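You operate a simulated robot arm through the tools that you are given. There is no shell and no other tool. Be economical: measure what you need, move in short steps, check, and stop when the job is done.

Carry out the task below with a simulated two-armed robot. There is one attempt and no reset: what you move stays moved.

JOB
On the clear stretch of the work table, fold the rag in half, so that its two long edges meet.
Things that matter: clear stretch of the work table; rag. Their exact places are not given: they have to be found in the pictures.

Only the result counts: the job must be done as asked and must still hold three seconds after the hand-in. Knocking over, shifting, dropping, spilling or breaking anything else fails it. Flat cloth is picked up by pressing the open fingertips on it (5 to 10 N) and closing them slowly along it; thin cloth reads only 2 to 8 mm in the jaws.

ROBOT AND FRAMES
Two 7-joint arms with two-finger grippers on one trunk, on a base that drives. Base frame: it is fixed to the floor where the robot stands at the start and does not move with it; the origin is under the middle of the robot, x ahead of it, y to its left, z up; the surface under the hand at the start is at about z = 800. Readings come in mm, rad, newtons and seconds.
The left shoulder is at the start at [45, 160, 1105], the right one opposite. With the tool pointing down near the work surface each hand reaches from about 280 to 740 mm from the robot's upright axis, wherever it stands, measured 20 degrees to its own side. Places, roughly: clear stretch of the work table [400, 100, 800]. Payload 2.45 kg a hand.
The TCP of each hand is the grasp point between the finger pads, 26 mm short of the fingertips. In the tool frame z runs along the fingers and y along their closing line. Largest opening 96 mm; the body of the gripper starts 69 mm behind the TCP.
Orientation is that of the tool frame in the base frame, as a unit quaternion [w, x, y, z]. With the fingers straight down and closing along the base's y, the tool's x points along the base's -x, its y along +y and its z along -z.

CONTROLS
- The arms move only by the tool play_rows. It takes "left_plan", "right_plan" or both (then of equal length, played together; a hand with none holds still); each is a list of rows, each a list of 6 numbers: the shift along the tool's x, y, z in units of 250 mm (1.0 is 250 mm), then the turn, a rotation vector about the tool's x, y, z in units of 90 degrees (1.0 is 90 degrees). In form: [[tx, ty, tz, ax, ay, az], ...]. A call has 1 to 20 rows; each row is the pose to reach, as a shift and turn from the pose commanded when the call began, along the tool's axes at that moment. "left_hand" and "right_hand" are, for a hand that has rows, the gripper command, from -1 (fully open) to 1 (shut), values between in proportion, set as the call begins (left out, the last holds). A call with a number of a shift or a turn outside -1 to 1 is refused whole. Each row takes 0.2 s and may step no farther than 50 mm and 0.15 rad from the row before; otherwise, or with a gripper value out of range, the whole call is refused. A pose out of reach is approached as far as the arm can. The call stops where the force on the tool passes 40 N (or 10 N more than at its start, if that is more) or the arm is blocked; 0.2 s more then pass. Each finger halts on what it meets, pressing with about 45 N; the grip force reading is that of the motor and also rises with nothing between the fingers. The clock runs only during rows and for 0.2 s after the last one: add rows that repeat a pose to give the fingers time. The reply holds the time, the measured pose of the TCP, the force on the tool along the base axes, the opening and the grip force, in the units named above and with some noise, with the torque about the TCP (base axes, N m) and any sound that the robot's microphone picked up.
- Cameras (640 x 400 px; columns grow to the right, rows downward): "scene" is now at [102.2, -14.1, 1556.7]; the picture's right is [-0.20, -0.98, -0.00], its down [-0.91, 0.19, -0.36] and it looks along [0.35, -0.07, -0.93] (base axes); focal length 290 px, centre (320, 200). "left" rides on the left gripper at [82, -3, -98] in its tool frame; the picture's right is [0.04, 1.00, 0.00], its down [-0.73, 0.03, -0.68] and it looks along [-0.68, 0.03, 0.73] (tool axes); focal length 256 px, centre (320, 200). "right" rides on the right gripper at [82, 3, -98] in its tool frame; the picture's right is [-0.04, 1.00, 0.00], its down [-0.73, -0.03, -0.68] and it looks along [-0.68, -0.03, 0.73] (tool axes); focal length 256 px, centre (320, 200).
- capture(camera): a new picture of that camera. The clock stands still meanwhile.
- raise_lower(by): slides the trunk up (or, below 0, down) by that many mm; the arms and the scene camera ride with it, the base frame stays. It gives what a move gives, with no picture.
- roll_base(legs): drives the robot by 1 to 6 legs, each [ahead, left, turn to the left] in mm, mm and rad, along the robot's own axes; the way and the turn of a leg run together, so that a leg with both is an arc; at most 1500 mm and 3.142 rad a leg. The arms and the cameras ride along, it lands a little off, and it stops where it bumps. It gives what a move gives.
- pan_tilt(pan, tilt): turns the head with the scene camera to pan (to the left, within 2.094 rad either way) and tilt (down, from -0.506 to 1.204), counted from straight ahead of the robot. It gives what a move gives.
- probe_pixels(camera, pixels): for up to 12 pixels [column, row] of the newest picture of that camera ("zoom" is the newest enlarged one), the place [x, y, z] in the base frame of the surface seen there, good to about 2 mm. The clock stands still meanwhile.
- close_up(camera, box): a new picture of the part [left, top, right, bottom] of that camera's present view, enlarged. The clock stands still meanwhile.
- sign_off(): hands the job in; it is judged then, once.

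Keep the steps short. Do not move on a guess: measure, check each grasp and each placing, and mend mistakes. In all there are 80 turns and 78 pictures (those below and enlarged ones count). Leave the grippers open and the arms clear of the work at the hand-in unless told otherwise, and finish with a single line.

The tools are called after ">>>" as name(argument=value, ...) on one line, values as JSON. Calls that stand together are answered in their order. play_rows: Moves the arms, as the interface text tells. Its arguments: {"type":"object","properties":{"left_plan":{"type":"array","items":{"type":"array","items":{"type":"number"}}},"left_hand":{"type":"number"},"right_plan":{"type":"array","items":{"type":"array","items":{"type":"number"}}},"right_hand":{"type":"number"}},"required":[]} The other tools are called the same way: raise_lower (by) slides the trunk up or down; roll_base (legs) drives the base; pan_tilt (pan, tilt) turns the head that bears the scene camera; capture (camera) takes a picture; probe_pixels (camera, pixels) gives the place of the surface under pixels of a picture; close_up (camera, box) takes an enlarged picture of a part of a camera's view; sign_off () hands the job in.

At the start:

```text
time: 0.0
left_position: [444.2, 83.9, 992.3]
left_tcp_rot: [-0.001, 0.0, 1.0, 0.001]
left_contact_force: [-1.3, -0.2, -0.1]
left_ft_torque: [-0.01, -0.02, -0.03]
left_grip_width: 95.9
left_finger_force: 0.0
right_position: [385.8, -237.7, 995.6]
right_tcp_rot: [0.0, -0.001, 1.0, 0.001]
right_contact_force: [0.4, -0.3, 0.3]
right_ft_torque: [-0.01, -0.02, 0.01]
right_grip_width: 96.0
right_finger_force: 0.1
trunk travel left (down, up): [-275.0, 292.0]
robot x, y, heading: [-0.2, -0.1, 0.002]
head pan, tilt: [-0.201, 1.201]
```

scene: 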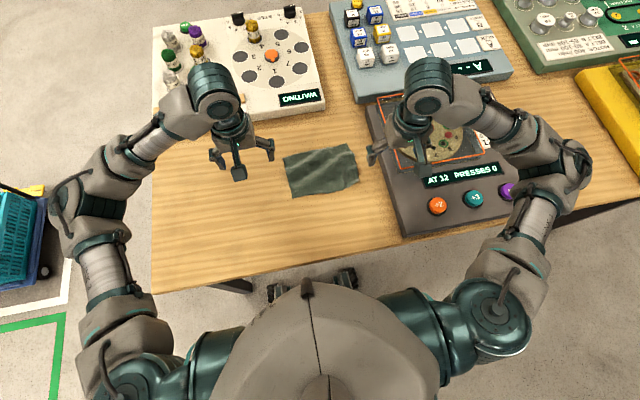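
right: 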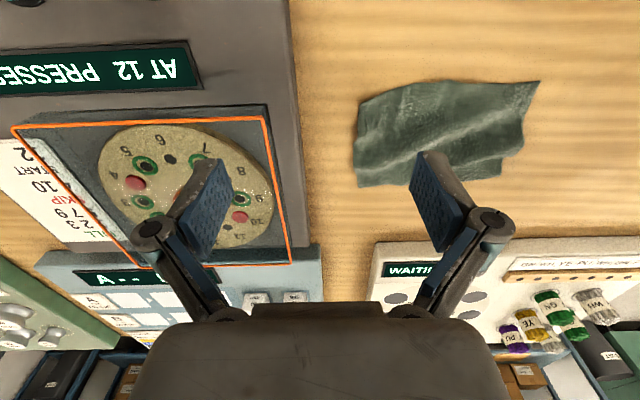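
left: 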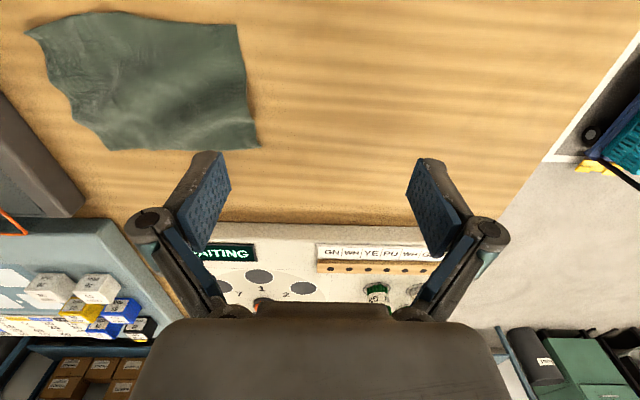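

The rag lies at about (320,170) in the scene picture. I'll enlarge it there to measure its corners.

>>> close_up(camera="scene", box=[260, 125, 388, 205])

>>> close_up(camera="left", box=[0, 0, 288, 180])

```text
5.00 times, centred on (324, 165) of scene
```

zoom: 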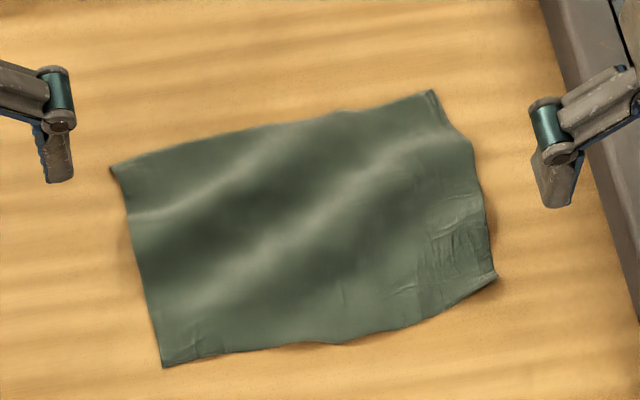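

```text
2.22 times, centred on (144, 90) of left
```

zoom: 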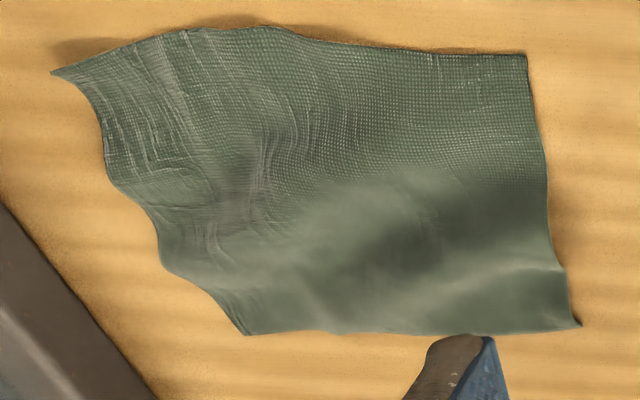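

The newest enlargement is the left one; I'll probe its corners, edges and some table points.

>>> probe_pixels(camera="zoom", pixels=[[526, 58], [576, 325], [248, 331], [56, 72], [545, 190], [410, 332], [280, 32], [130, 190], [400, 180], [250, 180], [600, 100], [400, 52]])

>>> probe_pixels(camera="scene", pixels=[[284, 159], [345, 144], [358, 179], [293, 197], [320, 165], [340, 180], [390, 205], [240, 200], [240, 265], [314, 152]])

```text
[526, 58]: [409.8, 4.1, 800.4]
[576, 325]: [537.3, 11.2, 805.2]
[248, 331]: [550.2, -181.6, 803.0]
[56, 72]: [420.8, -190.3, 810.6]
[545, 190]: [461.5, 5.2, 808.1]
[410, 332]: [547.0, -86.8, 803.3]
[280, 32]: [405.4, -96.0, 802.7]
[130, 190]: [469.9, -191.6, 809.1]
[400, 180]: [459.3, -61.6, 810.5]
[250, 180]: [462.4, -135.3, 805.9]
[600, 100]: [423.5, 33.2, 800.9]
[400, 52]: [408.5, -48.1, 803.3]
```

```text
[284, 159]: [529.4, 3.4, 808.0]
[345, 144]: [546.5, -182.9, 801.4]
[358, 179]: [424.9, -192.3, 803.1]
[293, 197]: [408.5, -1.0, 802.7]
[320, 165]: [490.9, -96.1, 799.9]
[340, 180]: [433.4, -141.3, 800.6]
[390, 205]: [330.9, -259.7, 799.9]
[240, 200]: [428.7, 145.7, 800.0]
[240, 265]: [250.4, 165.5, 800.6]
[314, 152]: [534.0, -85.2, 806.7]
```

The rag is about 190 by 130 mm and its long edges run along y: the far one from (537,11) to (550,-182), the near one from (409,2) to (423,-191). I plan to pinch both far corners and fold them toward me. First I'll check how close and how tall the neighbouring devices are.

>>> probe_pixels(camera="scene", pixels=[[330, 108], [280, 117], [300, 98], [345, 98], [362, 102], [360, 115], [375, 140], [380, 115], [398, 200], [395, 180], [310, 112], [420, 180]])

>>> close_up(camera="scene", box=[200, 60, 456, 220])

```text
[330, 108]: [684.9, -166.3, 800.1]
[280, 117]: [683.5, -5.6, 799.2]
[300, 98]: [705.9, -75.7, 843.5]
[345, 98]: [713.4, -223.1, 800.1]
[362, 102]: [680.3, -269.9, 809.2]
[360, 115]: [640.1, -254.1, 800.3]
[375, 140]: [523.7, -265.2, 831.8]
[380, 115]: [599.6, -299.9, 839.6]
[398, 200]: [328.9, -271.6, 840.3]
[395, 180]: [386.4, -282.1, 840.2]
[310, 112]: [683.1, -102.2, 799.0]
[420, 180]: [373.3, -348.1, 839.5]
```

```text
2.50 times, centred on (328, 140) of scene
```

zoom: 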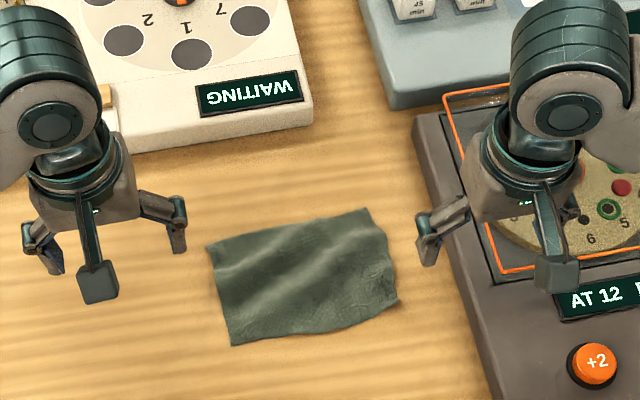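

The boards are clear of the work: the box at y < -260 is 40 mm tall and the far board starts at x of about 690. I'll close both grippers to about 40 mm and move them sideways, then down to TCP z of about 860. The targets are the far-left corner (529,8) and the far-right corner (541,-180).

>>> play_rows(left_plan=[[-0.068, -0.06, 0, 0, 0, 0], [-0.136, -0.121, 0, 0, 0, 0], [-0.204, -0.182, 0, 0, 0, 0], [-0.272, -0.243, 0, 0, 0, 0], [-0.34, -0.304, 0, 0, 0, 0], [-0.34, -0.304, 0.15, 0, 0, 0], [-0.34, -0.304, 0.3, 0, 0, 0], [-0.34, -0.304, 0.45, 0, 0, 0], [-0.34, -0.304, 0.529, 0, 0, 0], [-0.34, -0.304, 0.529, 0, 0, 0]], right_plan=[[-0.124, 0.046, 0, 0, 0, 0], [-0.248, 0.092, 0, 0, 0, 0], [-0.372, 0.138, 0, 0, 0, 0], [-0.496, 0.184, 0, 0, 0, 0], [-0.62, 0.231, 0, 0, 0, 0], [-0.62, 0.231, 0.15, 0, 0, 0], [-0.62, 0.231, 0.3, 0, 0, 0], [-0.62, 0.231, 0.45, 0, 0, 0], [-0.62, 0.231, 0.542, 0, 0, 0], [-0.62, 0.231, 0.542, 0, 0, 0]], left_hand=0.167, right_hand=0.167)

>>> capture(camera="left")

>>> capture(camera="right")

```text
time: 2.2
left_position: [525.8, 9.2, 861.6]
left_tcp_rot: [0.002, 0.0, 1.0, -0.001]
left_contact_force: [-0.8, 0.3, 0.1]
left_ft_torque: [0.01, -0.02, -0.02]
left_grip_width: 39.9
left_finger_force: 0.0
right_position: [537.5, -178.9, 864.3]
right_tcp_rot: [0.002, 0.001, 1.0, 0.001]
right_contact_force: [-0.2, 1.0, -1.0]
right_ft_torque: [-0.01, 0.01, 0.01]
right_grip_width: 40.1
right_finger_force: 0.1
trunk travel left (down, up): [-275.0, 292.0]
robot x, y, heading: [-3.1, -2.5, -0.005]
head pan, tilt: [-0.201, 1.201]
```

```text
71 pictures are left
```

left: 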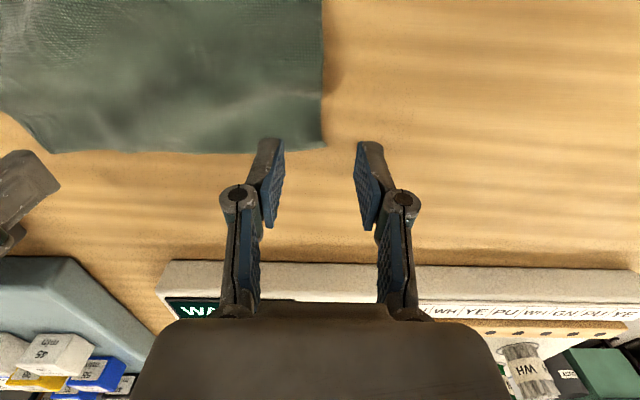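

```text
70 pictures are left
```

right: 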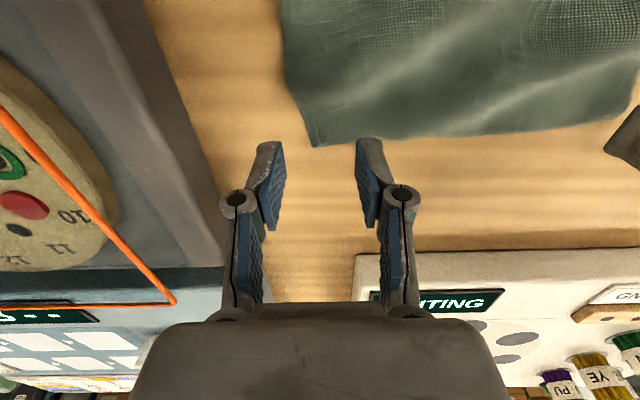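

Both fingertips look near the corners. I'll probe the corners again to compare them with the TCPs.

>>> probe_pixels(camera="left", pixels=[[321, 143], [319, 60], [180, 150], [60, 148]])

>>> probe_pixels(camera="right", pixels=[[316, 144], [298, 95], [440, 134], [288, 60]])

```text
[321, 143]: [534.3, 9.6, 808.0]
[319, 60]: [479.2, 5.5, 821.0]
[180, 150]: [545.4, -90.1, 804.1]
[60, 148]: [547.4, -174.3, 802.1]
```

```text
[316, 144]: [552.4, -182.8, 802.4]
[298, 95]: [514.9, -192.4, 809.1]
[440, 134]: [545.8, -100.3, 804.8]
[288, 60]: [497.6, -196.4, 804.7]
```

The alignment is good. I'll lower both hands to TCP z of about 829, just above contact, moving the left one 3 mm inward and the right one 3 mm outward.

>>> play_rows(left_plan=[[0, -0.006, 0.05, 0, 0, 0], [0, -0.012, 0.1, 0, 0, 0], [0, -0.012, 0.13, 0, 0, 0], [0, -0.012, 0.13, 0, 0, 0]], right_plan=[[-0.008, -0.006, 0.06, 0, 0, 0], [-0.008, -0.012, 0.11, 0, 0, 0], [-0.008, -0.012, 0.141, 0, 0, 0], [-0.008, -0.012, 0.141, 0, 0, 0]])

```text
time: 3.2
left_position: [525.1, 4.6, 828.4]
left_tcp_rot: [0.001, 0.0, 1.0, 0.002]
left_contact_force: [-0.7, -0.4, 0.8]
left_ft_torque: [0.01, -0.01, 0.02]
left_grip_width: 40.2
left_finger_force: 0.0
right_position: [539.8, -182.3, 827.6]
right_tcp_rot: [0.002, 0.0, 1.0, 0.001]
right_contact_force: [-0.4, -1.0, 0.2]
right_ft_torque: [0.0, 0.0, 0.0]
right_grip_width: 39.8
right_finger_force: 0.1
trunk travel left (down, up): [-275.0, 292.0]
robot x, y, heading: [-3.4, 0.7, -0.002]
head pan, tilt: [-0.201, 1.201]
```

There's no contact yet. I'll go down 3 mm more.

>>> play_rows(left_plan=[[0, 0, 0.006, 0, 0, 0], [0, 0, 0.012, 0, 0, 0], [0, 0, 0.012, 0, 0, 0]], right_plan=[[0, 0, 0.004, 0, 0, 0], [0, 0, 0.009, 0, 0, 0], [0, 0, 0.009, 0, 0, 0]])

```text
time: 4.0
left_position: [526.4, 5.2, 826.7]
left_tcp_rot: [0.001, 0.0, 1.0, 0.0]
left_contact_force: [0.9, 0.0, 4.0]
left_ft_torque: [-0.1, -0.03, 0.05]
left_grip_width: 40.1
left_finger_force: 0.0
right_position: [538.5, -182.2, 825.7]
right_tcp_rot: [0.003, 0.0, 1.0, 0.001]
right_contact_force: [1.8, -0.1, 5.6]
right_ft_torque: [0.17, -0.03, -0.06]
right_grip_width: 40.9
right_finger_force: 0.7
trunk travel left (down, up): [-275.0, 292.0]
robot x, y, heading: [-3.0, 2.2, -0.001]
head pan, tilt: [-0.201, 1.201]
```

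Contact reads 4 and 5.6 N. I'll press about 1 mm more and start closing slowly.

>>> play_rows(left_plan=[[0, 0, 0.004, 0, 0, 0], [0, 0, 0.005, 0, 0, 0]], right_plan=[[0, 0, 0.002, 0, 0, 0], [0, 0, 0.003, 0, 0, 0]], left_hand=0.35, right_hand=0.35)

>>> play_rows(left_plan=[[0, 0, 0, 0, 0, 0], [0, 0, 0, 0, 0, 0]], right_plan=[[0, 0, 0, 0, 0, 0], [0, 0, 0, 0, 0, 0]], left_hand=0.5, right_hand=0.5)

>>> capture(camera="left")

>>> capture(camera="right")

```text
time: 4.6
left_position: [525.8, 6.0, 827.6]
left_tcp_rot: [0.002, 0.001, 1.0, -0.001]
left_contact_force: [2.5, -3.0, 13.2]
left_ft_torque: [-0.36, -0.1, 0.06]
left_grip_width: 33.3
left_finger_force: 1.6
right_position: [539.5, -180.9, 827.9]
right_tcp_rot: [0.004, 0.0, 1.0, 0.002]
right_contact_force: [0.3, 2.0, 15.7]
right_ft_torque: [0.45, 0.05, 0.0]
right_grip_width: 33.6
right_finger_force: 1.8
trunk travel left (down, up): [-275.0, 292.0]
robot x, y, heading: [1.4, 1.4, -0.002]
head pan, tilt: [-0.201, 1.201]
```

```text
time: 5.2
left_position: [524.9, 6.2, 827.7]
left_tcp_rot: [0.003, 0.0, 1.0, -0.001]
left_contact_force: [-0.6, -6.4, 19.2]
left_ft_torque: [-0.65, -0.03, -0.02]
left_grip_width: 24.4
left_finger_force: 6.2
right_position: [537.9, -181.4, 827.1]
right_tcp_rot: [0.003, 0.0, 1.0, 0.001]
right_contact_force: [1.1, 7.1, 20.7]
right_ft_torque: [0.75, 0.01, 0.01]
right_grip_width: 24.4
right_finger_force: 6.4
trunk travel left (down, up): [-275.0, 292.0]
robot x, y, heading: [-3.4, 0.5, -0.003]
head pan, tilt: [-0.201, 1.201]
```

```text
69 pictures are left
```

left: 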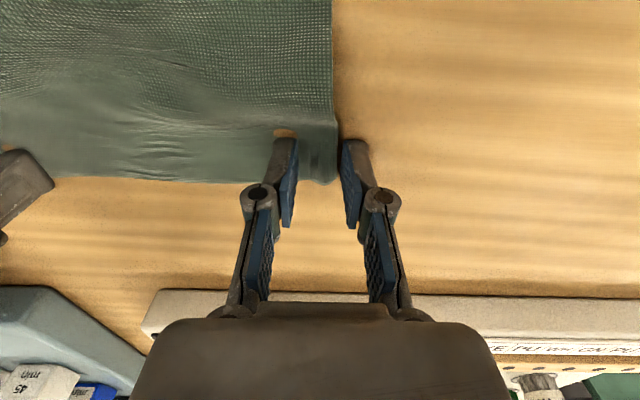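

```text
68 pictures are left
```

right: 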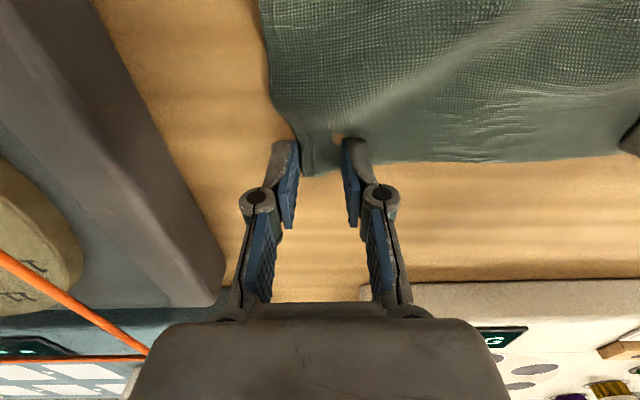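

The cloth is dragging and taut, but the pressing force has risen to 20 N. I'll raise both hands 1.2 mm and keep closing.

>>> play_rows(left_plan=[[0, 0, -0.005, 0, 0, 0], [0, 0, -0.005, 0, 0, 0]], right_plan=[[0, 0, -0.005, 0, 0, 0], [0, 0, -0.005, 0, 0, 0]], left_hand=0.65, right_hand=0.65)

>>> play_rows(left_plan=[[0, 0, -0.002, 0, 0, 0], [0, 0, -0.002, 0, 0, 0]], right_plan=[[0, 0, -0.002, 0, 0, 0], [0, 0, -0.002, 0, 0, 0]], left_hand=0.8, right_hand=0.8)

>>> capture(camera="left")

>>> capture(camera="right")

```text
time: 5.8
left_position: [524.0, 5.4, 828.0]
left_tcp_rot: [0.003, 0.001, 1.0, 0.0]
left_contact_force: [-1.2, -4.7, 19.2]
left_ft_torque: [-0.4, -0.03, 0.02]
left_grip_width: 18.1
left_finger_force: 1.1
right_position: [538.5, -181.4, 828.2]
right_tcp_rot: [0.003, 0.0, 1.0, 0.001]
right_contact_force: [0.9, 6.2, 20.5]
right_ft_torque: [0.44, -0.01, -0.02]
right_grip_width: 18.9
right_finger_force: 2.5
trunk travel left (down, up): [-275.0, 292.0]
robot x, y, heading: [0.7, 1.0, 0.003]
head pan, tilt: [-0.201, 1.201]
```

```text
time: 6.4
left_position: [525.9, 5.4, 827.0]
left_tcp_rot: [0.001, 0.0, 1.0, 0.0]
left_contact_force: [0.3, -4.6, 15.0]
left_ft_torque: [-0.25, -0.06, 0.03]
left_grip_width: 10.1
left_finger_force: 1.2
right_position: [537.8, -182.7, 827.3]
right_tcp_rot: [0.003, -0.001, 1.0, 0.0]
right_contact_force: [-3.2, 9.6, 13.8]
right_ft_torque: [0.5, 0.02, 0.08]
right_grip_width: 10.3
right_finger_force: 6.1
trunk travel left (down, up): [-275.0, 292.0]
robot x, y, heading: [3.3, 2.6, 0.001]
head pan, tilt: [-0.201, 1.201]
```

```text
67 pictures are left
```

left: 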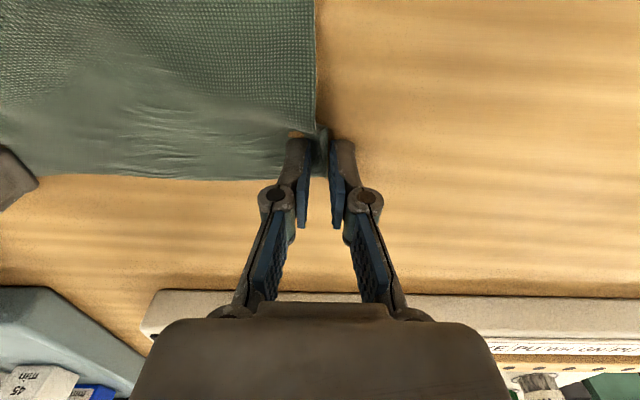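

```text
66 pictures are left
```

right: 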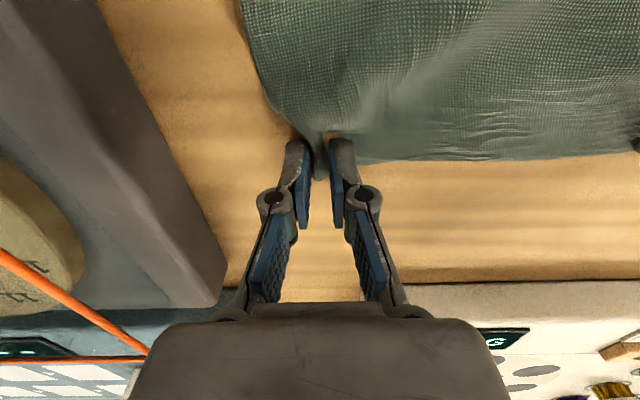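

Cloth is folding up between both pairs of fingers. I'll shut them now.

>>> play_rows(left_plan=[[0, 0, 0, 0, 0, 0], [0, 0, 0, 0, 0, 0], [0, 0, 0, 0, 0, 0]], right_plan=[[0, 0, 0, 0, 0, 0], [0, 0, 0, 0, 0, 0], [0, 0, 0, 0, 0, 0]], left_hand=1, right_hand=1)

>>> play_rows(left_plan=[[0.02, 0, -0.03, 0, 0, 0], [0.03, 0, -0.08, 0, 0, 0], [0.05, 0, -0.12, 0, 0, 0], [0.05, 0, -0.12, 0, 0, 0]], right_plan=[[0.02, 0, -0.03, 0, 0, 0], [0.03, 0, -0.08, 0, 0, 0], [0.05, 0, -0.12, 0, 0, 0], [0.05, 0, -0.12, 0, 0, 0]])

>>> capture(camera="left")

>>> capture(camera="right")

>>> close_up(camera="scene", box=[240, 100, 400, 200])

```text
time: 7.2
left_position: [524.8, 5.0, 826.8]
left_tcp_rot: [0.001, 0.001, 1.0, -0.001]
left_contact_force: [0.8, -20.5, 5.3]
left_ft_torque: [-0.58, -0.02, -0.03]
left_grip_width: 2.7
left_finger_force: 32.1
right_position: [538.5, -178.9, 826.7]
right_tcp_rot: [0.002, -0.002, 1.0, 0.002]
right_contact_force: [-3.4, 23.2, 12.8]
right_ft_torque: [0.64, 0.03, 0.14]
right_grip_width: 2.5
right_finger_force: 31.8
trunk travel left (down, up): [-275.0, 292.0]
robot x, y, heading: [-0.3, 1.7, -0.004]
head pan, tilt: [-0.201, 1.201]
```

```text
time: 8.2
left_position: [514.1, 6.1, 855.9]
left_tcp_rot: [0.001, 0.0, 1.0, 0.0]
left_contact_force: [2.0, -22.8, 0.2]
left_ft_torque: [-0.62, -0.02, -0.08]
left_grip_width: 3.2
left_finger_force: 32.2
right_position: [528.1, -183.0, 856.3]
right_tcp_rot: [0.001, 0.0, 1.0, 0.001]
right_contact_force: [-1.8, 22.9, -0.9]
right_ft_torque: [0.58, 0.04, 0.16]
right_grip_width: 3.0
right_finger_force: 32.2
trunk travel left (down, up): [-275.0, 292.0]
robot x, y, heading: [-0.8, 5.4, -0.001]
head pan, tilt: [-0.201, 1.201]
```

```text
65 pictures are left
```

left: 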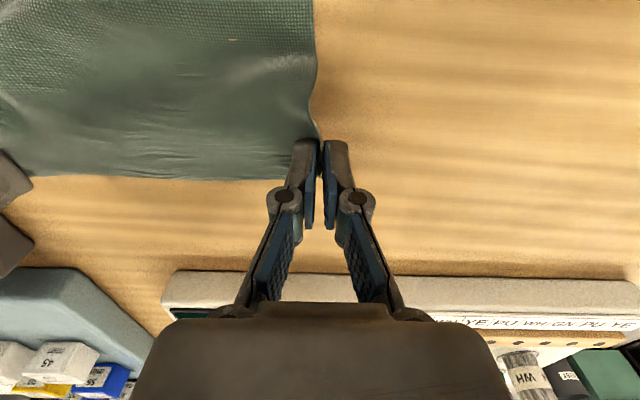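

```text
64 pictures are left
```

right: 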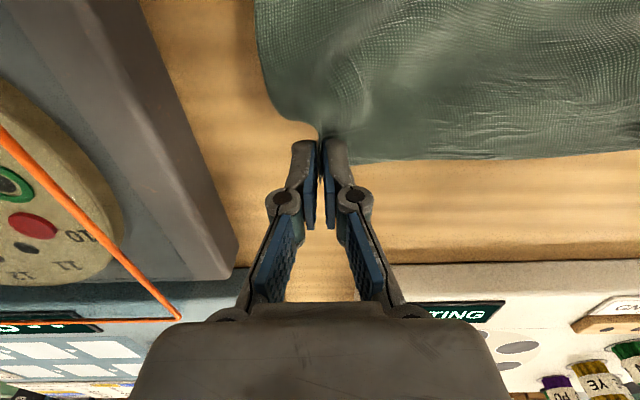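

```text
4.00 times, centred on (320, 150) of scene
```

zoom: 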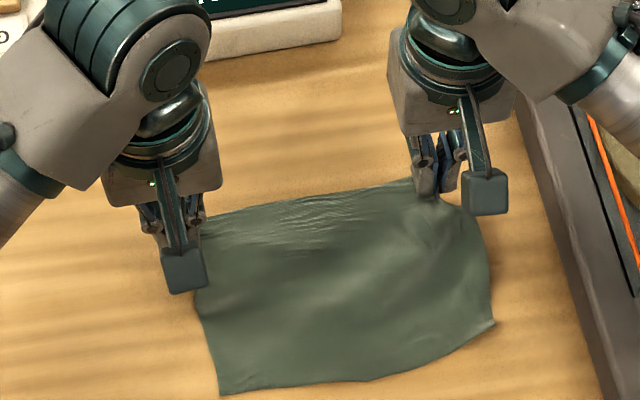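

Both hold (3 mm jaws). But held this way the hem would flip back at the laying down. A pinch closing along x (hands turned 90 degrees) lays the edge down better and allows tilting. So I'll set the corners back down and release them.

>>> play_rows(left_plan=[[-0.03, 0, 0.06, 0, 0, 0], [-0.045, 0, 0.11, 0, 0, 0], [-0.045, 0, 0.11, 0, 0, 0]], right_plan=[[-0.03, 0, 0.06, 0, 0, 0], [-0.045, 0, 0.11, 0, 0, 0], [-0.045, 0, 0.11, 0, 0, 0]])

>>> play_rows(left_plan=[[0, 0, 0, 0, 0, 0], [0, 0, 0, 0, 0, 0], [0, 0, -0.01, 0, 0, 0], [0, 0, -0.03, 0, 0, 0], [0, 0, -0.1, 0, 0, 0], [0, 0, -0.2, 0, 0, 0], [0, 0, -0.3, 0, 0, 0], [0, 0, -0.3, 0, 0, 0]], right_plan=[[0, 0, 0, 0, 0, 0], [0, 0, 0, 0, 0, 0], [0, 0, -0.01, 0, 0, 0], [0, 0, -0.03, 0, 0, 0], [0, 0, -0.1, 0, 0, 0], [0, 0, -0.2, 0, 0, 0], [0, 0, -0.3, 0, 0, 0], [0, 0, -0.3, 0, 0, 0]], left_hand=0.4, right_hand=0.4)

>>> close_up(camera="scene", box=[240, 100, 400, 200])

```text
time: 9.0
left_position: [525.4, 4.8, 829.3]
left_tcp_rot: [0.002, 0.0, 1.0, 0.0]
left_contact_force: [2.7, -22.7, -0.2]
left_ft_torque: [-0.6, -0.04, -0.09]
left_grip_width: 3.5
left_finger_force: 31.9
right_position: [538.1, -182.3, 829.0]
right_tcp_rot: [0.001, 0.0, 1.0, 0.002]
right_contact_force: [-1.5, 22.7, -0.1]
right_ft_torque: [0.61, 0.07, 0.17]
right_grip_width: 2.9
right_finger_force: 32.0
trunk travel left (down, up): [-275.0, 292.0]
robot x, y, heading: [1.8, -2.2, -0.003]
head pan, tilt: [-0.201, 1.201]
```

```text
time: 10.8
left_position: [524.3, 4.3, 902.0]
left_tcp_rot: [0.0, 0.001, 1.0, 0.001]
left_contact_force: [0.2, 0.0, -1.1]
left_ft_torque: [0.02, 0.0, 0.01]
left_grip_width: 28.9
left_finger_force: 0.1
right_position: [539.1, -182.6, 903.1]
right_tcp_rot: [0.001, 0.0, 1.0, 0.001]
right_contact_force: [0.5, 0.2, 0.1]
right_ft_torque: [0.01, 0.02, 0.02]
right_grip_width: 28.8
right_finger_force: 0.0
trunk travel left (down, up): [-275.0, 292.0]
robot x, y, heading: [0.4, -1.7, 0.002]
head pan, tilt: [-0.201, 1.201]
```

```text
4.00 times, centred on (320, 150) of scene
```

zoom: 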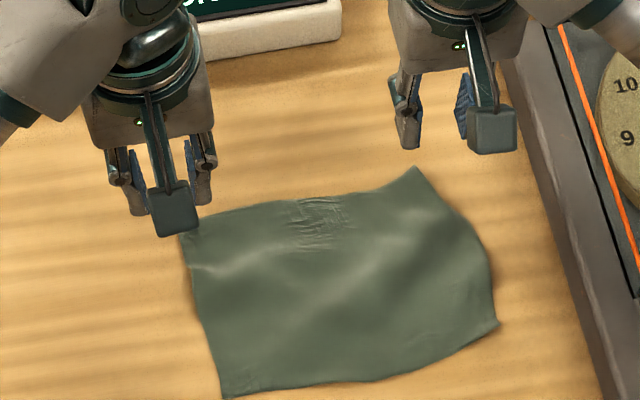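

The rag recovered flat. Now I'll raise both hands 50 mm and turn them 90 degrees about the tool axis, cameras outward (left +, right -).

>>> play_rows(left_plan=[[0, 0, -0.1, 0, 0, 0], [0, 0, -0.2, 0, 0, 0.08], [0, 0, -0.2, 0, 0, 0.17], [0, 0, -0.2, 0, 0, 0.26], [0, 0, -0.2, 0, 0, 0.35], [0, 0, -0.2, 0, 0, 0.44], [0, 0, -0.2, 0, 0, 0.53], [0, 0, -0.2, 0, 0, 0.62], [0, 0, -0.2, 0, 0, 0.71], [0, 0, -0.2, 0, 0, 0.8], [0, 0, -0.2, 0, 0, 0.89], [0, 0, -0.2, 0, 0, 0.96], [0, 0, -0.2, 0, 0, 0.96]], right_plan=[[0, 0, -0.1, 0, 0, 0], [0, 0, -0.2, 0, 0, -0.08], [0, 0, -0.2, 0, 0, -0.17], [0, 0, -0.2, 0, 0, -0.26], [0, 0, -0.2, 0, 0, -0.35], [0, 0, -0.2, 0, 0, -0.44], [0, 0, -0.2, 0, 0, -0.53], [0, 0, -0.2, 0, 0, -0.62], [0, 0, -0.2, 0, 0, -0.71], [0, 0, -0.2, 0, 0, -0.8], [0, 0, -0.2, 0, 0, -0.89], [0, 0, -0.2, 0, 0, -0.98], [0, 0, -0.2, 0, 0, -1.0]])

>>> capture(camera="scene")

```text
time: 13.6
left_position: [525.5, 5.1, 954.0]
left_tcp_rot: [0.0, 0.685, 0.728, 0.0]
left_contact_force: [0.7, -0.5, 0.6]
left_ft_torque: [0.01, 0.01, -0.01]
left_grip_width: 28.7
left_finger_force: 0.1
right_position: [538.5, -182.4, 952.9]
right_tcp_rot: [-0.002, 0.708, -0.707, 0.001]
right_contact_force: [0.1, 0.0, -0.1]
right_ft_torque: [-0.03, 0.0, 0.01]
right_grip_width: 28.7
right_finger_force: 0.1
trunk travel left (down, up): [-275.0, 292.0]
robot x, y, heading: [-2.4, -1.1, 0.003]
head pan, tilt: [-0.201, 1.201]
```

```text
61 pictures are left
```

scene: 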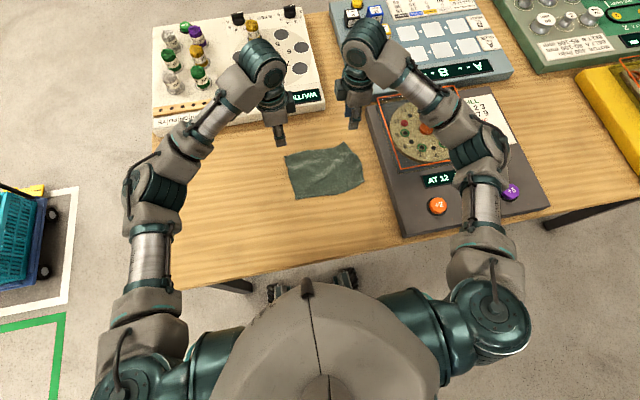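

The turn worked. I'll drive the base back 80 mm so the folded end position is comfortably in reach, then re-measure the rag.

>>> roll_base(legs=[[-80, 0, 0]])

>>> close_up(camera="scene", box=[220, 70, 412, 190])

>>> capture(camera="left")

>>> capture(camera="right")

```text
time: 14.7
left_position: [445.2, 5.7, 954.3]
left_tcp_rot: [0.001, 0.685, 0.729, 0.002]
left_contact_force: [-0.6, -0.8, 0.2]
left_ft_torque: [0.01, -0.02, -0.03]
left_grip_width: 28.6
left_finger_force: 0.0
right_position: [458.3, -182.5, 954.8]
right_tcp_rot: [0.002, -0.707, 0.707, -0.001]
right_contact_force: [0.1, -0.1, 0.5]
right_ft_torque: [-0.01, -0.06, -0.01]
right_grip_width: 28.9
right_finger_force: 0.1
trunk travel left (down, up): [-275.0, 292.0]
robot x, y, heading: [-79.5, 1.7, -0.005]
head pan, tilt: [-0.201, 1.201]
```

```text
3.33 times, centred on (316, 130) of scene
```

zoom: 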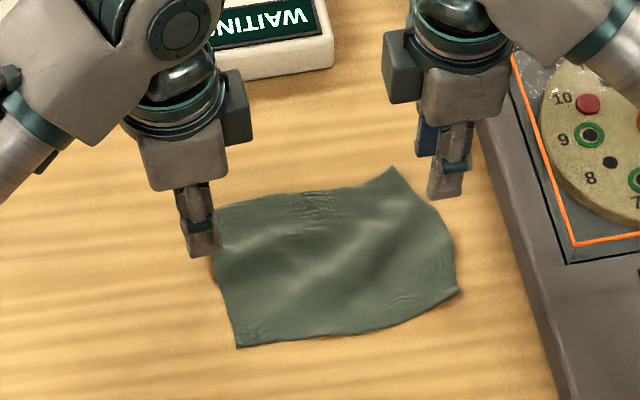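

```text
59 pictures are left
```

left: 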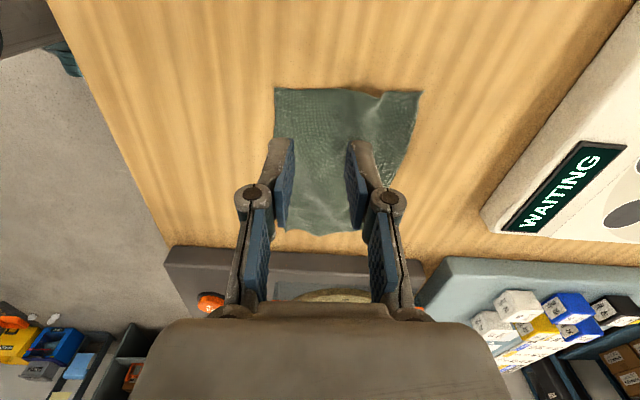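

```text
58 pictures are left
```

right: 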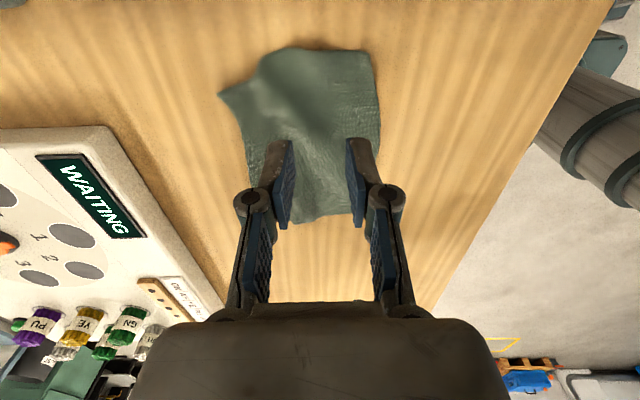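

Probing the rag's corners and edges in the enlarged view and in the left hand's view.

>>> probe_pixels(camera="zoom", pixels=[[222, 206], [391, 170], [455, 290], [239, 345], [300, 194], [345, 188], [225, 290], [440, 222], [350, 333], [260, 203], [376, 180], [300, 260]])

>>> probe_pixels(camera="right", pixels=[[223, 94], [240, 130], [250, 180], [255, 83], [375, 55], [350, 210], [292, 221]])

```text
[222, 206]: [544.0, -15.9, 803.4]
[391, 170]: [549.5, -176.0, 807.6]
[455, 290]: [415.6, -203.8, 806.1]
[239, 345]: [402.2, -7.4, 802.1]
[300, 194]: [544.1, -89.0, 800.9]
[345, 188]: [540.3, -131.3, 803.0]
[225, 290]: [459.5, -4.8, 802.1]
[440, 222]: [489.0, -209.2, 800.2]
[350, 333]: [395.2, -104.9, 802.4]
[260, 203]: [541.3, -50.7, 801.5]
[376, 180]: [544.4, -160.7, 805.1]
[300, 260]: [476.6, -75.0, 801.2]
```

```text
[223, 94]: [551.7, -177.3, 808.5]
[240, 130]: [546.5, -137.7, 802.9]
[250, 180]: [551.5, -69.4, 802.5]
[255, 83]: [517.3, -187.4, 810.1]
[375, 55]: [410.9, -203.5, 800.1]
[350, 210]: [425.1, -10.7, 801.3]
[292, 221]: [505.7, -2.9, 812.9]
```

The far edge now lies at x of about 543 to 550. I'll move above it, closing along x, with the left hand at (541,-12) and the right at (544,-166), opening about 26 mm.

>>> play_rows(left_plan=[[-0.03, 0.126, 0, 0, 0, 0], [-0.06, 0.252, 0, 0, 0, 0], [-0.094, 0.378, 0, 0, 0, 0], [-0.094, 0.378, 0.12, 0, 0, 0], [-0.094, 0.378, 0.24, 0, 0, 0], [-0.094, 0.378, 0.368, 0, 0, 0], [-0.094, 0.378, 0.368, 0, 0, 0]], right_plan=[[-0.022, -0.114, 0, 0, 0, 0], [-0.044, -0.228, 0, 0, 0, 0], [-0.066, -0.343, 0, 0, 0, 0], [-0.066, -0.343, 0.12, 0, 0, 0], [-0.066, -0.343, 0.24, 0, 0, 0], [-0.066, -0.343, 0.372, 0, 0, 0], [-0.066, -0.343, 0.372, 0, 0, 0]], left_hand=0.458, right_hand=0.458)

>>> capture(camera="left")

>>> capture(camera="right")

>>> close_up(camera="scene", box=[220, 70, 412, 190])

```text
time: 16.3
left_position: [538.6, -11.5, 865.8]
left_tcp_rot: [0.003, 0.685, 0.729, 0.003]
left_contact_force: [0.5, -1.1, 0.1]
left_ft_torque: [0.01, -0.01, 0.0]
left_grip_width: 25.8
left_finger_force: 0.0
right_position: [539.9, -164.7, 865.8]
right_tcp_rot: [-0.004, 0.707, -0.707, 0.004]
right_contact_force: [0.6, 0.3, -0.1]
right_ft_torque: [0.02, -0.04, 0.03]
right_grip_width: 25.8
right_finger_force: 0.2
trunk travel left (down, up): [-275.0, 292.0]
robot x, y, heading: [-79.0, -0.4, -0.002]
head pan, tilt: [-0.201, 1.201]
```

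```text
57 pictures are left
```

left: 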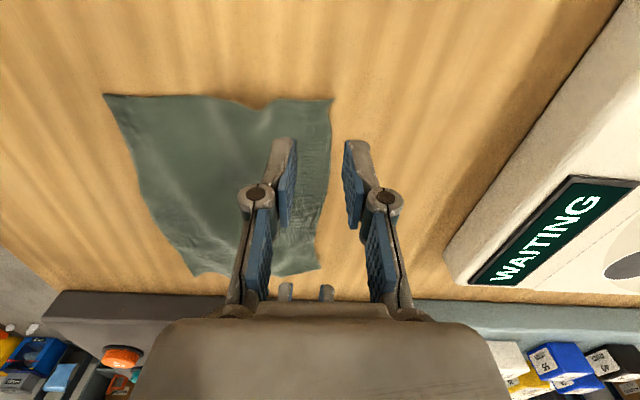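

```text
56 pictures are left
```

right: 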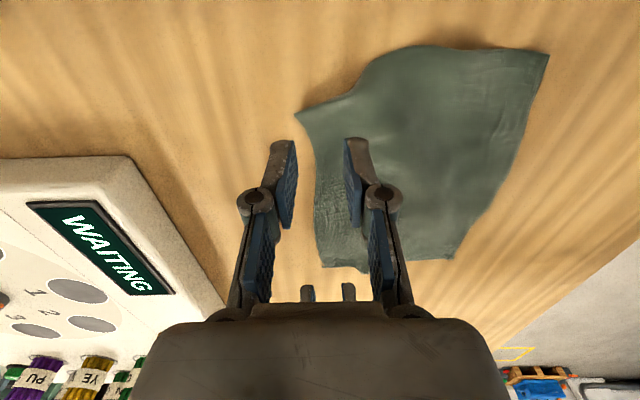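

```text
3.33 times, centred on (316, 130) of scene
```

zoom: 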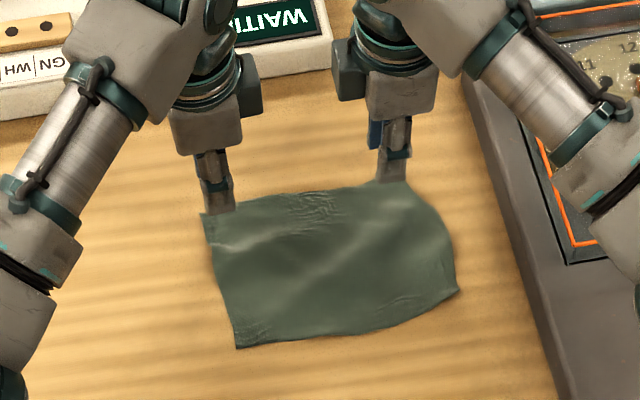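

Probing the far edge near each hand.

>>> probe_pixels(camera="left", pixels=[[330, 100], [328, 130], [326, 160], [321, 200], [106, 97], [318, 268]])

>>> probe_pixels(camera="right", pixels=[[298, 113], [314, 150], [317, 190], [320, 240], [546, 57], [360, 84]])

```text
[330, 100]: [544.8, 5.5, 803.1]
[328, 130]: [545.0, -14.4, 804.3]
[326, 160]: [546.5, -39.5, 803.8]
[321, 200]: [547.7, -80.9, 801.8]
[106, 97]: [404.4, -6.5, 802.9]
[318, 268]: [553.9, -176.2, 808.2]
```

```text
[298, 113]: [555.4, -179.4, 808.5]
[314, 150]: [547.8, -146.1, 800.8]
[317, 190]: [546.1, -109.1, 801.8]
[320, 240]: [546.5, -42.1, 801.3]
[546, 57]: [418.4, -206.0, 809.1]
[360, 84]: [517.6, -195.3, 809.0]
```

The far edge lies at 545 (left) and about 550 (right). I'll shift the hands forward 4 and 8 mm, slightly toward the corners, and lower them to just above contact.

>>> play_rows(left_plan=[[0.014, 0.017, 0, 0, 0, 0], [0.014, 0.017, 0.08, 0, 0, 0], [0.014, 0.017, 0.145, 0, 0, 0], [0.014, 0.017, 0.157, 0, 0, 0], [0.014, 0.017, 0.157, 0, 0, 0]], right_plan=[[0.014, -0.032, 0, 0, 0, 0], [0.014, -0.032, 0.08, 0, 0, 0], [0.014, -0.032, 0.145, 0, 0, 0], [0.014, -0.032, 0.157, 0, 0, 0], [0.014, -0.032, 0.157, 0, 0, 0]])

```text
time: 17.5
left_position: [541.6, -8.5, 828.8]
left_tcp_rot: [0.003, 0.686, 0.728, 0.004]
left_contact_force: [1.9, 0.0, 2.2]
left_ft_torque: [0.02, 0.04, 0.04]
left_grip_width: 25.7
left_finger_force: 0.1
right_position: [548.8, -170.3, 828.2]
right_tcp_rot: [-0.004, 0.707, -0.707, 0.004]
right_contact_force: [-2.0, -1.8, 13.6]
right_ft_torque: [-0.16, 0.33, 0.01]
right_grip_width: 28.1
right_finger_force: 1.4
trunk travel left (down, up): [-275.0, 292.0]
robot x, y, heading: [-79.9, -2.9, -0.004]
head pan, tilt: [-0.201, 1.201]
```

The right hand presses 13.6 N and the left 2 N. I'll even them out and close in stages.

>>> play_rows(left_plan=[[0, 0, 0.005, 0, 0, 0], [0, 0, 0.005, 0, 0, 0]], right_plan=[[0, 0, -0.002, 0, 0, 0], [0, 0, -0.002, 0, 0, 0]], left_hand=0.55, right_hand=0.55)

>>> play_rows(left_plan=[[0, 0, 0, 0, 0, 0], [0, 0, 0, 0, 0, 0]], right_plan=[[0, 0, -0.002, 0, 0, 0], [0, 0, -0.002, 0, 0, 0]], left_hand=0.68, right_hand=0.68)

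>>> capture(camera="left")

>>> capture(camera="right")

```text
time: 18.1
left_position: [541.6, -9.6, 828.3]
left_tcp_rot: [0.005, 0.685, 0.728, 0.003]
left_contact_force: [-1.1, 2.1, 14.0]
left_ft_torque: [0.09, 0.26, -0.03]
left_grip_width: 22.2
left_finger_force: 0.7
right_position: [548.4, -170.1, 828.0]
right_tcp_rot: [-0.005, 0.707, -0.707, 0.003]
right_contact_force: [-0.6, -2.5, 14.9]
right_ft_torque: [-0.19, 0.32, 0.04]
right_grip_width: 22.3
right_finger_force: 0.4
trunk travel left (down, up): [-275.0, 292.0]
robot x, y, heading: [-83.5, -1.6, -0.002]
head pan, tilt: [-0.201, 1.201]
```

```text
time: 18.7
left_position: [542.2, -9.8, 827.7]
left_tcp_rot: [0.004, 0.685, 0.729, 0.004]
left_contact_force: [-1.8, -1.7, 19.2]
left_ft_torque: [-0.01, 0.33, 0.02]
left_grip_width: 16.2
left_finger_force: 0.8
right_position: [547.7, -168.5, 828.5]
right_tcp_rot: [0.004, -0.707, 0.708, -0.003]
right_contact_force: [-1.5, 2.1, 10.5]
right_ft_torque: [-0.09, 0.17, -0.03]
right_grip_width: 15.1
right_finger_force: 0.0
trunk travel left (down, up): [-275.0, 292.0]
robot x, y, heading: [-81.4, -1.2, 0.001]
head pan, tilt: [-0.201, 1.201]
```

```text
54 pictures are left
```

left: 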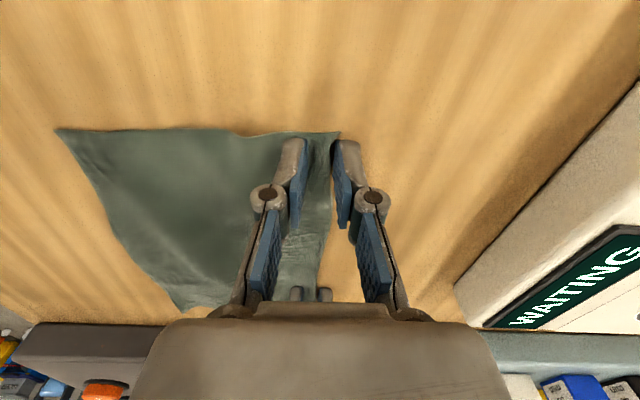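

```text
53 pictures are left
```

right: 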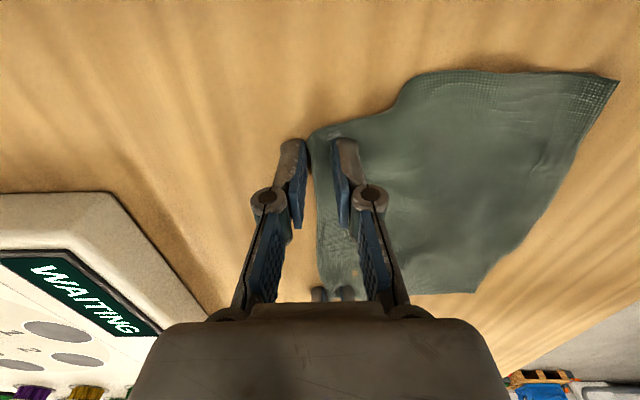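

Cloth is between the fingers at both corners. I'll ease the left hand up a little and keep closing.

>>> play_rows(left_plan=[[0, 0, -0.004, 0, 0, 0], [0, 0, -0.004, 0, 0, 0]], right_plan=[[0, 0, -0.001, 0, 0, 0], [0, 0, -0.001, 0, 0, 0]], left_hand=0.82, right_hand=0.82)

>>> play_rows(left_plan=[[0, 0, 0, 0, 0, 0], [0, 0, 0, 0, 0, 0], [0, 0, 0, 0, 0, 0]], right_plan=[[0, 0, 0, 0, 0, 0], [0, 0, 0, 0, 0, 0], [0, 0, 0, 0, 0, 0]], left_hand=1, right_hand=1)

>>> capture(camera="left")

>>> capture(camera="right")

```text
time: 19.3
left_position: [541.9, -9.9, 825.7]
left_tcp_rot: [0.004, 0.685, 0.729, 0.004]
left_contact_force: [-0.4, -1.1, 15.7]
left_ft_torque: [0.03, 0.18, 0.02]
left_grip_width: 8.3
left_finger_force: 0.0
right_position: [547.1, -169.4, 827.6]
right_tcp_rot: [-0.005, 0.707, -0.707, 0.003]
right_contact_force: [0.4, 0.0, 6.9]
right_ft_torque: [-0.04, 0.08, 0.02]
right_grip_width: 7.8
right_finger_force: 0.1
trunk travel left (down, up): [-275.0, 292.0]
robot x, y, heading: [-78.3, -0.2, -0.0]
head pan, tilt: [-0.201, 1.201]
```

```text
time: 20.1
left_position: [542.1, -9.2, 826.9]
left_tcp_rot: [0.003, 0.684, 0.729, 0.004]
left_contact_force: [-0.4, -1.3, 4.6]
left_ft_torque: [0.01, 0.05, 0.04]
left_grip_width: 3.9
left_finger_force: 30.2
right_position: [548.1, -169.6, 826.5]
right_tcp_rot: [0.005, -0.707, 0.707, -0.003]
right_contact_force: [-2.3, 0.1, 7.0]
right_ft_torque: [0.05, -0.26, 0.02]
right_grip_width: 0.4
right_finger_force: 27.5
trunk travel left (down, up): [-275.0, 292.0]
robot x, y, heading: [-80.9, -1.3, 0.0]
head pan, tilt: [-0.201, 1.201]
```

```text
52 pictures are left
```

left: 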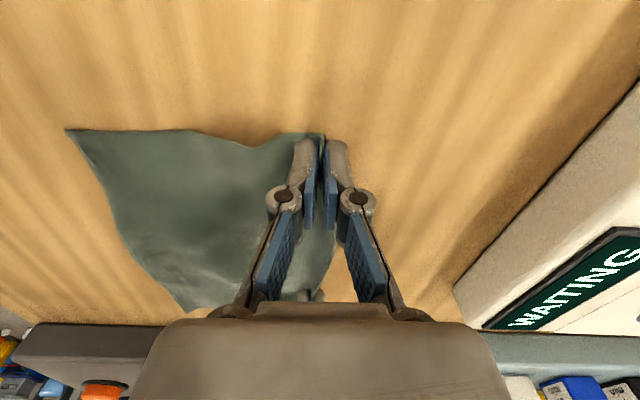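

```text
51 pictures are left
```

right: 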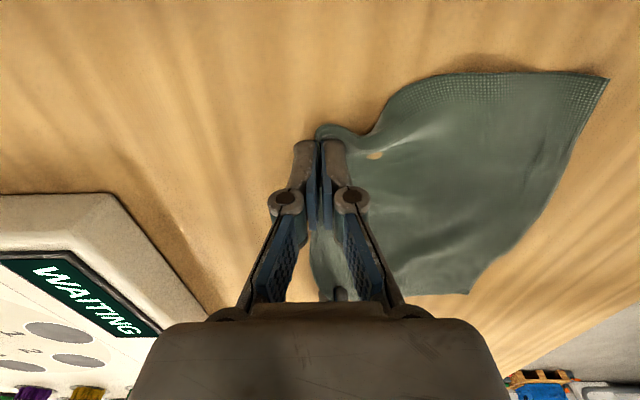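

The left hand holds (3.9 mm), but the right missed (0.4 mm). I'll open the right in place, lift it 30 mm and look.

>>> play_rows(right_plan=[[0, 0, -0.01, 0, 0, 0], [0, 0, -0.04, 0, 0, 0], [0, 0, -0.12, 0, 0, 0], [0, 0, -0.16, 0, 0, 0]], right_hand=0.35)

>>> capture(camera="right")

```text
time: 21.1
left_position: [541.4, -10.3, 827.3]
left_tcp_rot: [0.004, 0.684, 0.729, 0.004]
left_contact_force: [0.1, 3.8, 39.6]
left_ft_torque: [0.06, -0.05, -0.03]
left_grip_width: 1.1
left_finger_force: 32.8
right_position: [548.0, -170.1, 867.5]
right_tcp_rot: [-0.003, 0.708, -0.707, 0.002]
right_contact_force: [-0.4, -0.1, -0.4]
right_ft_torque: [0.03, 0.0, 0.0]
right_grip_width: 31.5
right_finger_force: 0.1
trunk travel left (down, up): [-275.0, 292.0]
robot x, y, heading: [-80.5, 1.3, -0.0]
head pan, tilt: [-0.201, 1.201]
```

```text
50 pictures are left
```

right: 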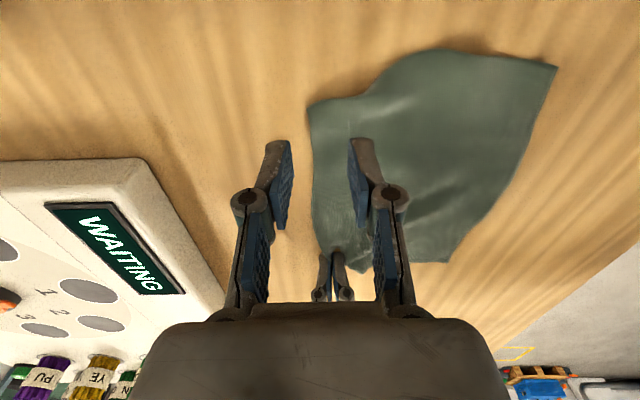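

The left grip slipped too (1.1 mm), so the tail was too short. I'll open and lift the left, then redo both with a 40 mm opening further in on the cloth.

>>> play_rows(left_plan=[[0, 0, -0.01, 0, 0, 0], [0, 0, -0.04, 0, 0, 0], [0, 0, -0.12, 0, 0, 0], [0, 0, -0.16, 0, 0, 0]], right_plan=[[0, 0, 0, 0, 0, 0], [0, 0, 0, 0, 0, 0], [0, 0, 0, 0, 0, 0], [0, 0, 0, 0, 0, 0]], left_hand=0.167, right_hand=0.167)

>>> capture(camera="left")

>>> capture(camera="right")

```text
time: 22.1
left_position: [542.7, -8.7, 865.5]
left_tcp_rot: [0.001, 0.685, 0.729, 0.003]
left_contact_force: [0.6, 0.4, -0.7]
left_ft_torque: [0.01, -0.01, 0.02]
left_grip_width: 39.9
left_finger_force: 0.1
right_position: [549.7, -168.3, 866.3]
right_tcp_rot: [0.004, -0.707, 0.707, -0.002]
right_contact_force: [-0.2, -0.3, 0.4]
right_ft_torque: [-0.02, -0.01, -0.01]
right_grip_width: 40.1
right_finger_force: 0.0
trunk travel left (down, up): [-275.0, 292.0]
robot x, y, heading: [-80.6, -1.9, -0.005]
head pan, tilt: [-0.201, 1.201]
```

```text
49 pictures are left
```

left: 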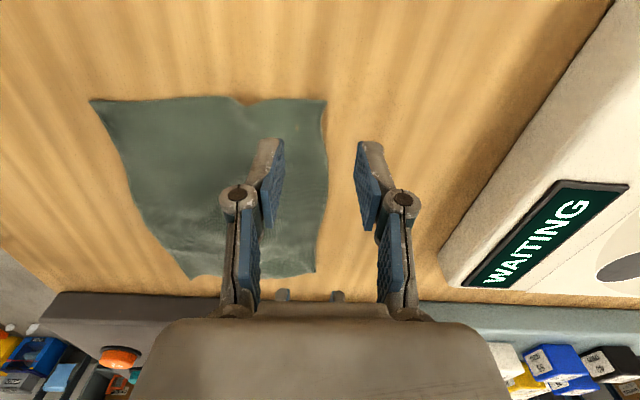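

```text
48 pictures are left
```

right: 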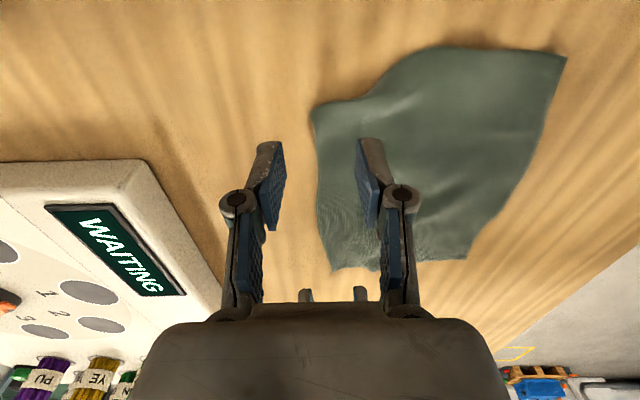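

>>> probe_pixels(camera="left", pixels=[[326, 101], [324, 130], [326, 160], [327, 200], [316, 268], [91, 102], [250, 105]])

>>> probe_pixels(camera="right", pixels=[[313, 107], [314, 130], [317, 160], [317, 200], [563, 60], [370, 92]])

```text
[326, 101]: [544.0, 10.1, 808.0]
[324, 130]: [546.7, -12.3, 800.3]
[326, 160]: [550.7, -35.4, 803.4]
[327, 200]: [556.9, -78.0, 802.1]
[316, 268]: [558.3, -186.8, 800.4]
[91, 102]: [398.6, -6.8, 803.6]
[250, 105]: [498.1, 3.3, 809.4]
```

```text
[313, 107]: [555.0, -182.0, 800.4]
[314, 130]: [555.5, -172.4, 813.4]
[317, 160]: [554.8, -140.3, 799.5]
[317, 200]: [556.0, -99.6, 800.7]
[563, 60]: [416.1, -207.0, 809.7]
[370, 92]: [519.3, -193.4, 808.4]
```

The far edge is now at 545 (left) and 555 (right). I'll centre the hands 8 mm inside it and lower to near contact.

>>> play_rows(left_plan=[[0, -0.019, 0.02, 0, 0, 0], [0, -0.019, 0.1, 0, 0, 0], [0, -0.019, 0.14, 0, 0, 0], [0, -0.019, 0.152, 0, 0, 0], [0, -0.019, 0.152, 0, 0, 0]], right_plan=[[0, 0.011, 0.02, 0, 0, 0], [0, 0.011, 0.1, 0, 0, 0], [0, 0.011, 0.14, 0, 0, 0], [0, 0.011, 0.152, 0, 0, 0], [0, 0.011, 0.152, 0, 0, 0]])

```text
time: 23.3
left_position: [538.2, -8.2, 827.7]
left_tcp_rot: [0.002, 0.685, 0.729, 0.003]
left_contact_force: [-0.6, 0.3, 0.1]
left_ft_torque: [0.04, 0.01, 0.0]
left_grip_width: 40.0
left_finger_force: 0.0
right_position: [548.3, -169.9, 828.0]
right_tcp_rot: [-0.003, 0.708, -0.706, 0.002]
right_contact_force: [1.0, -0.8, 0.6]
right_ft_torque: [0.0, -0.02, 0.01]
right_grip_width: 40.0
right_finger_force: 0.0
trunk travel left (down, up): [-275.0, 292.0]
robot x, y, heading: [-77.5, -0.0, 0.005]
head pan, tilt: [-0.201, 1.201]
```

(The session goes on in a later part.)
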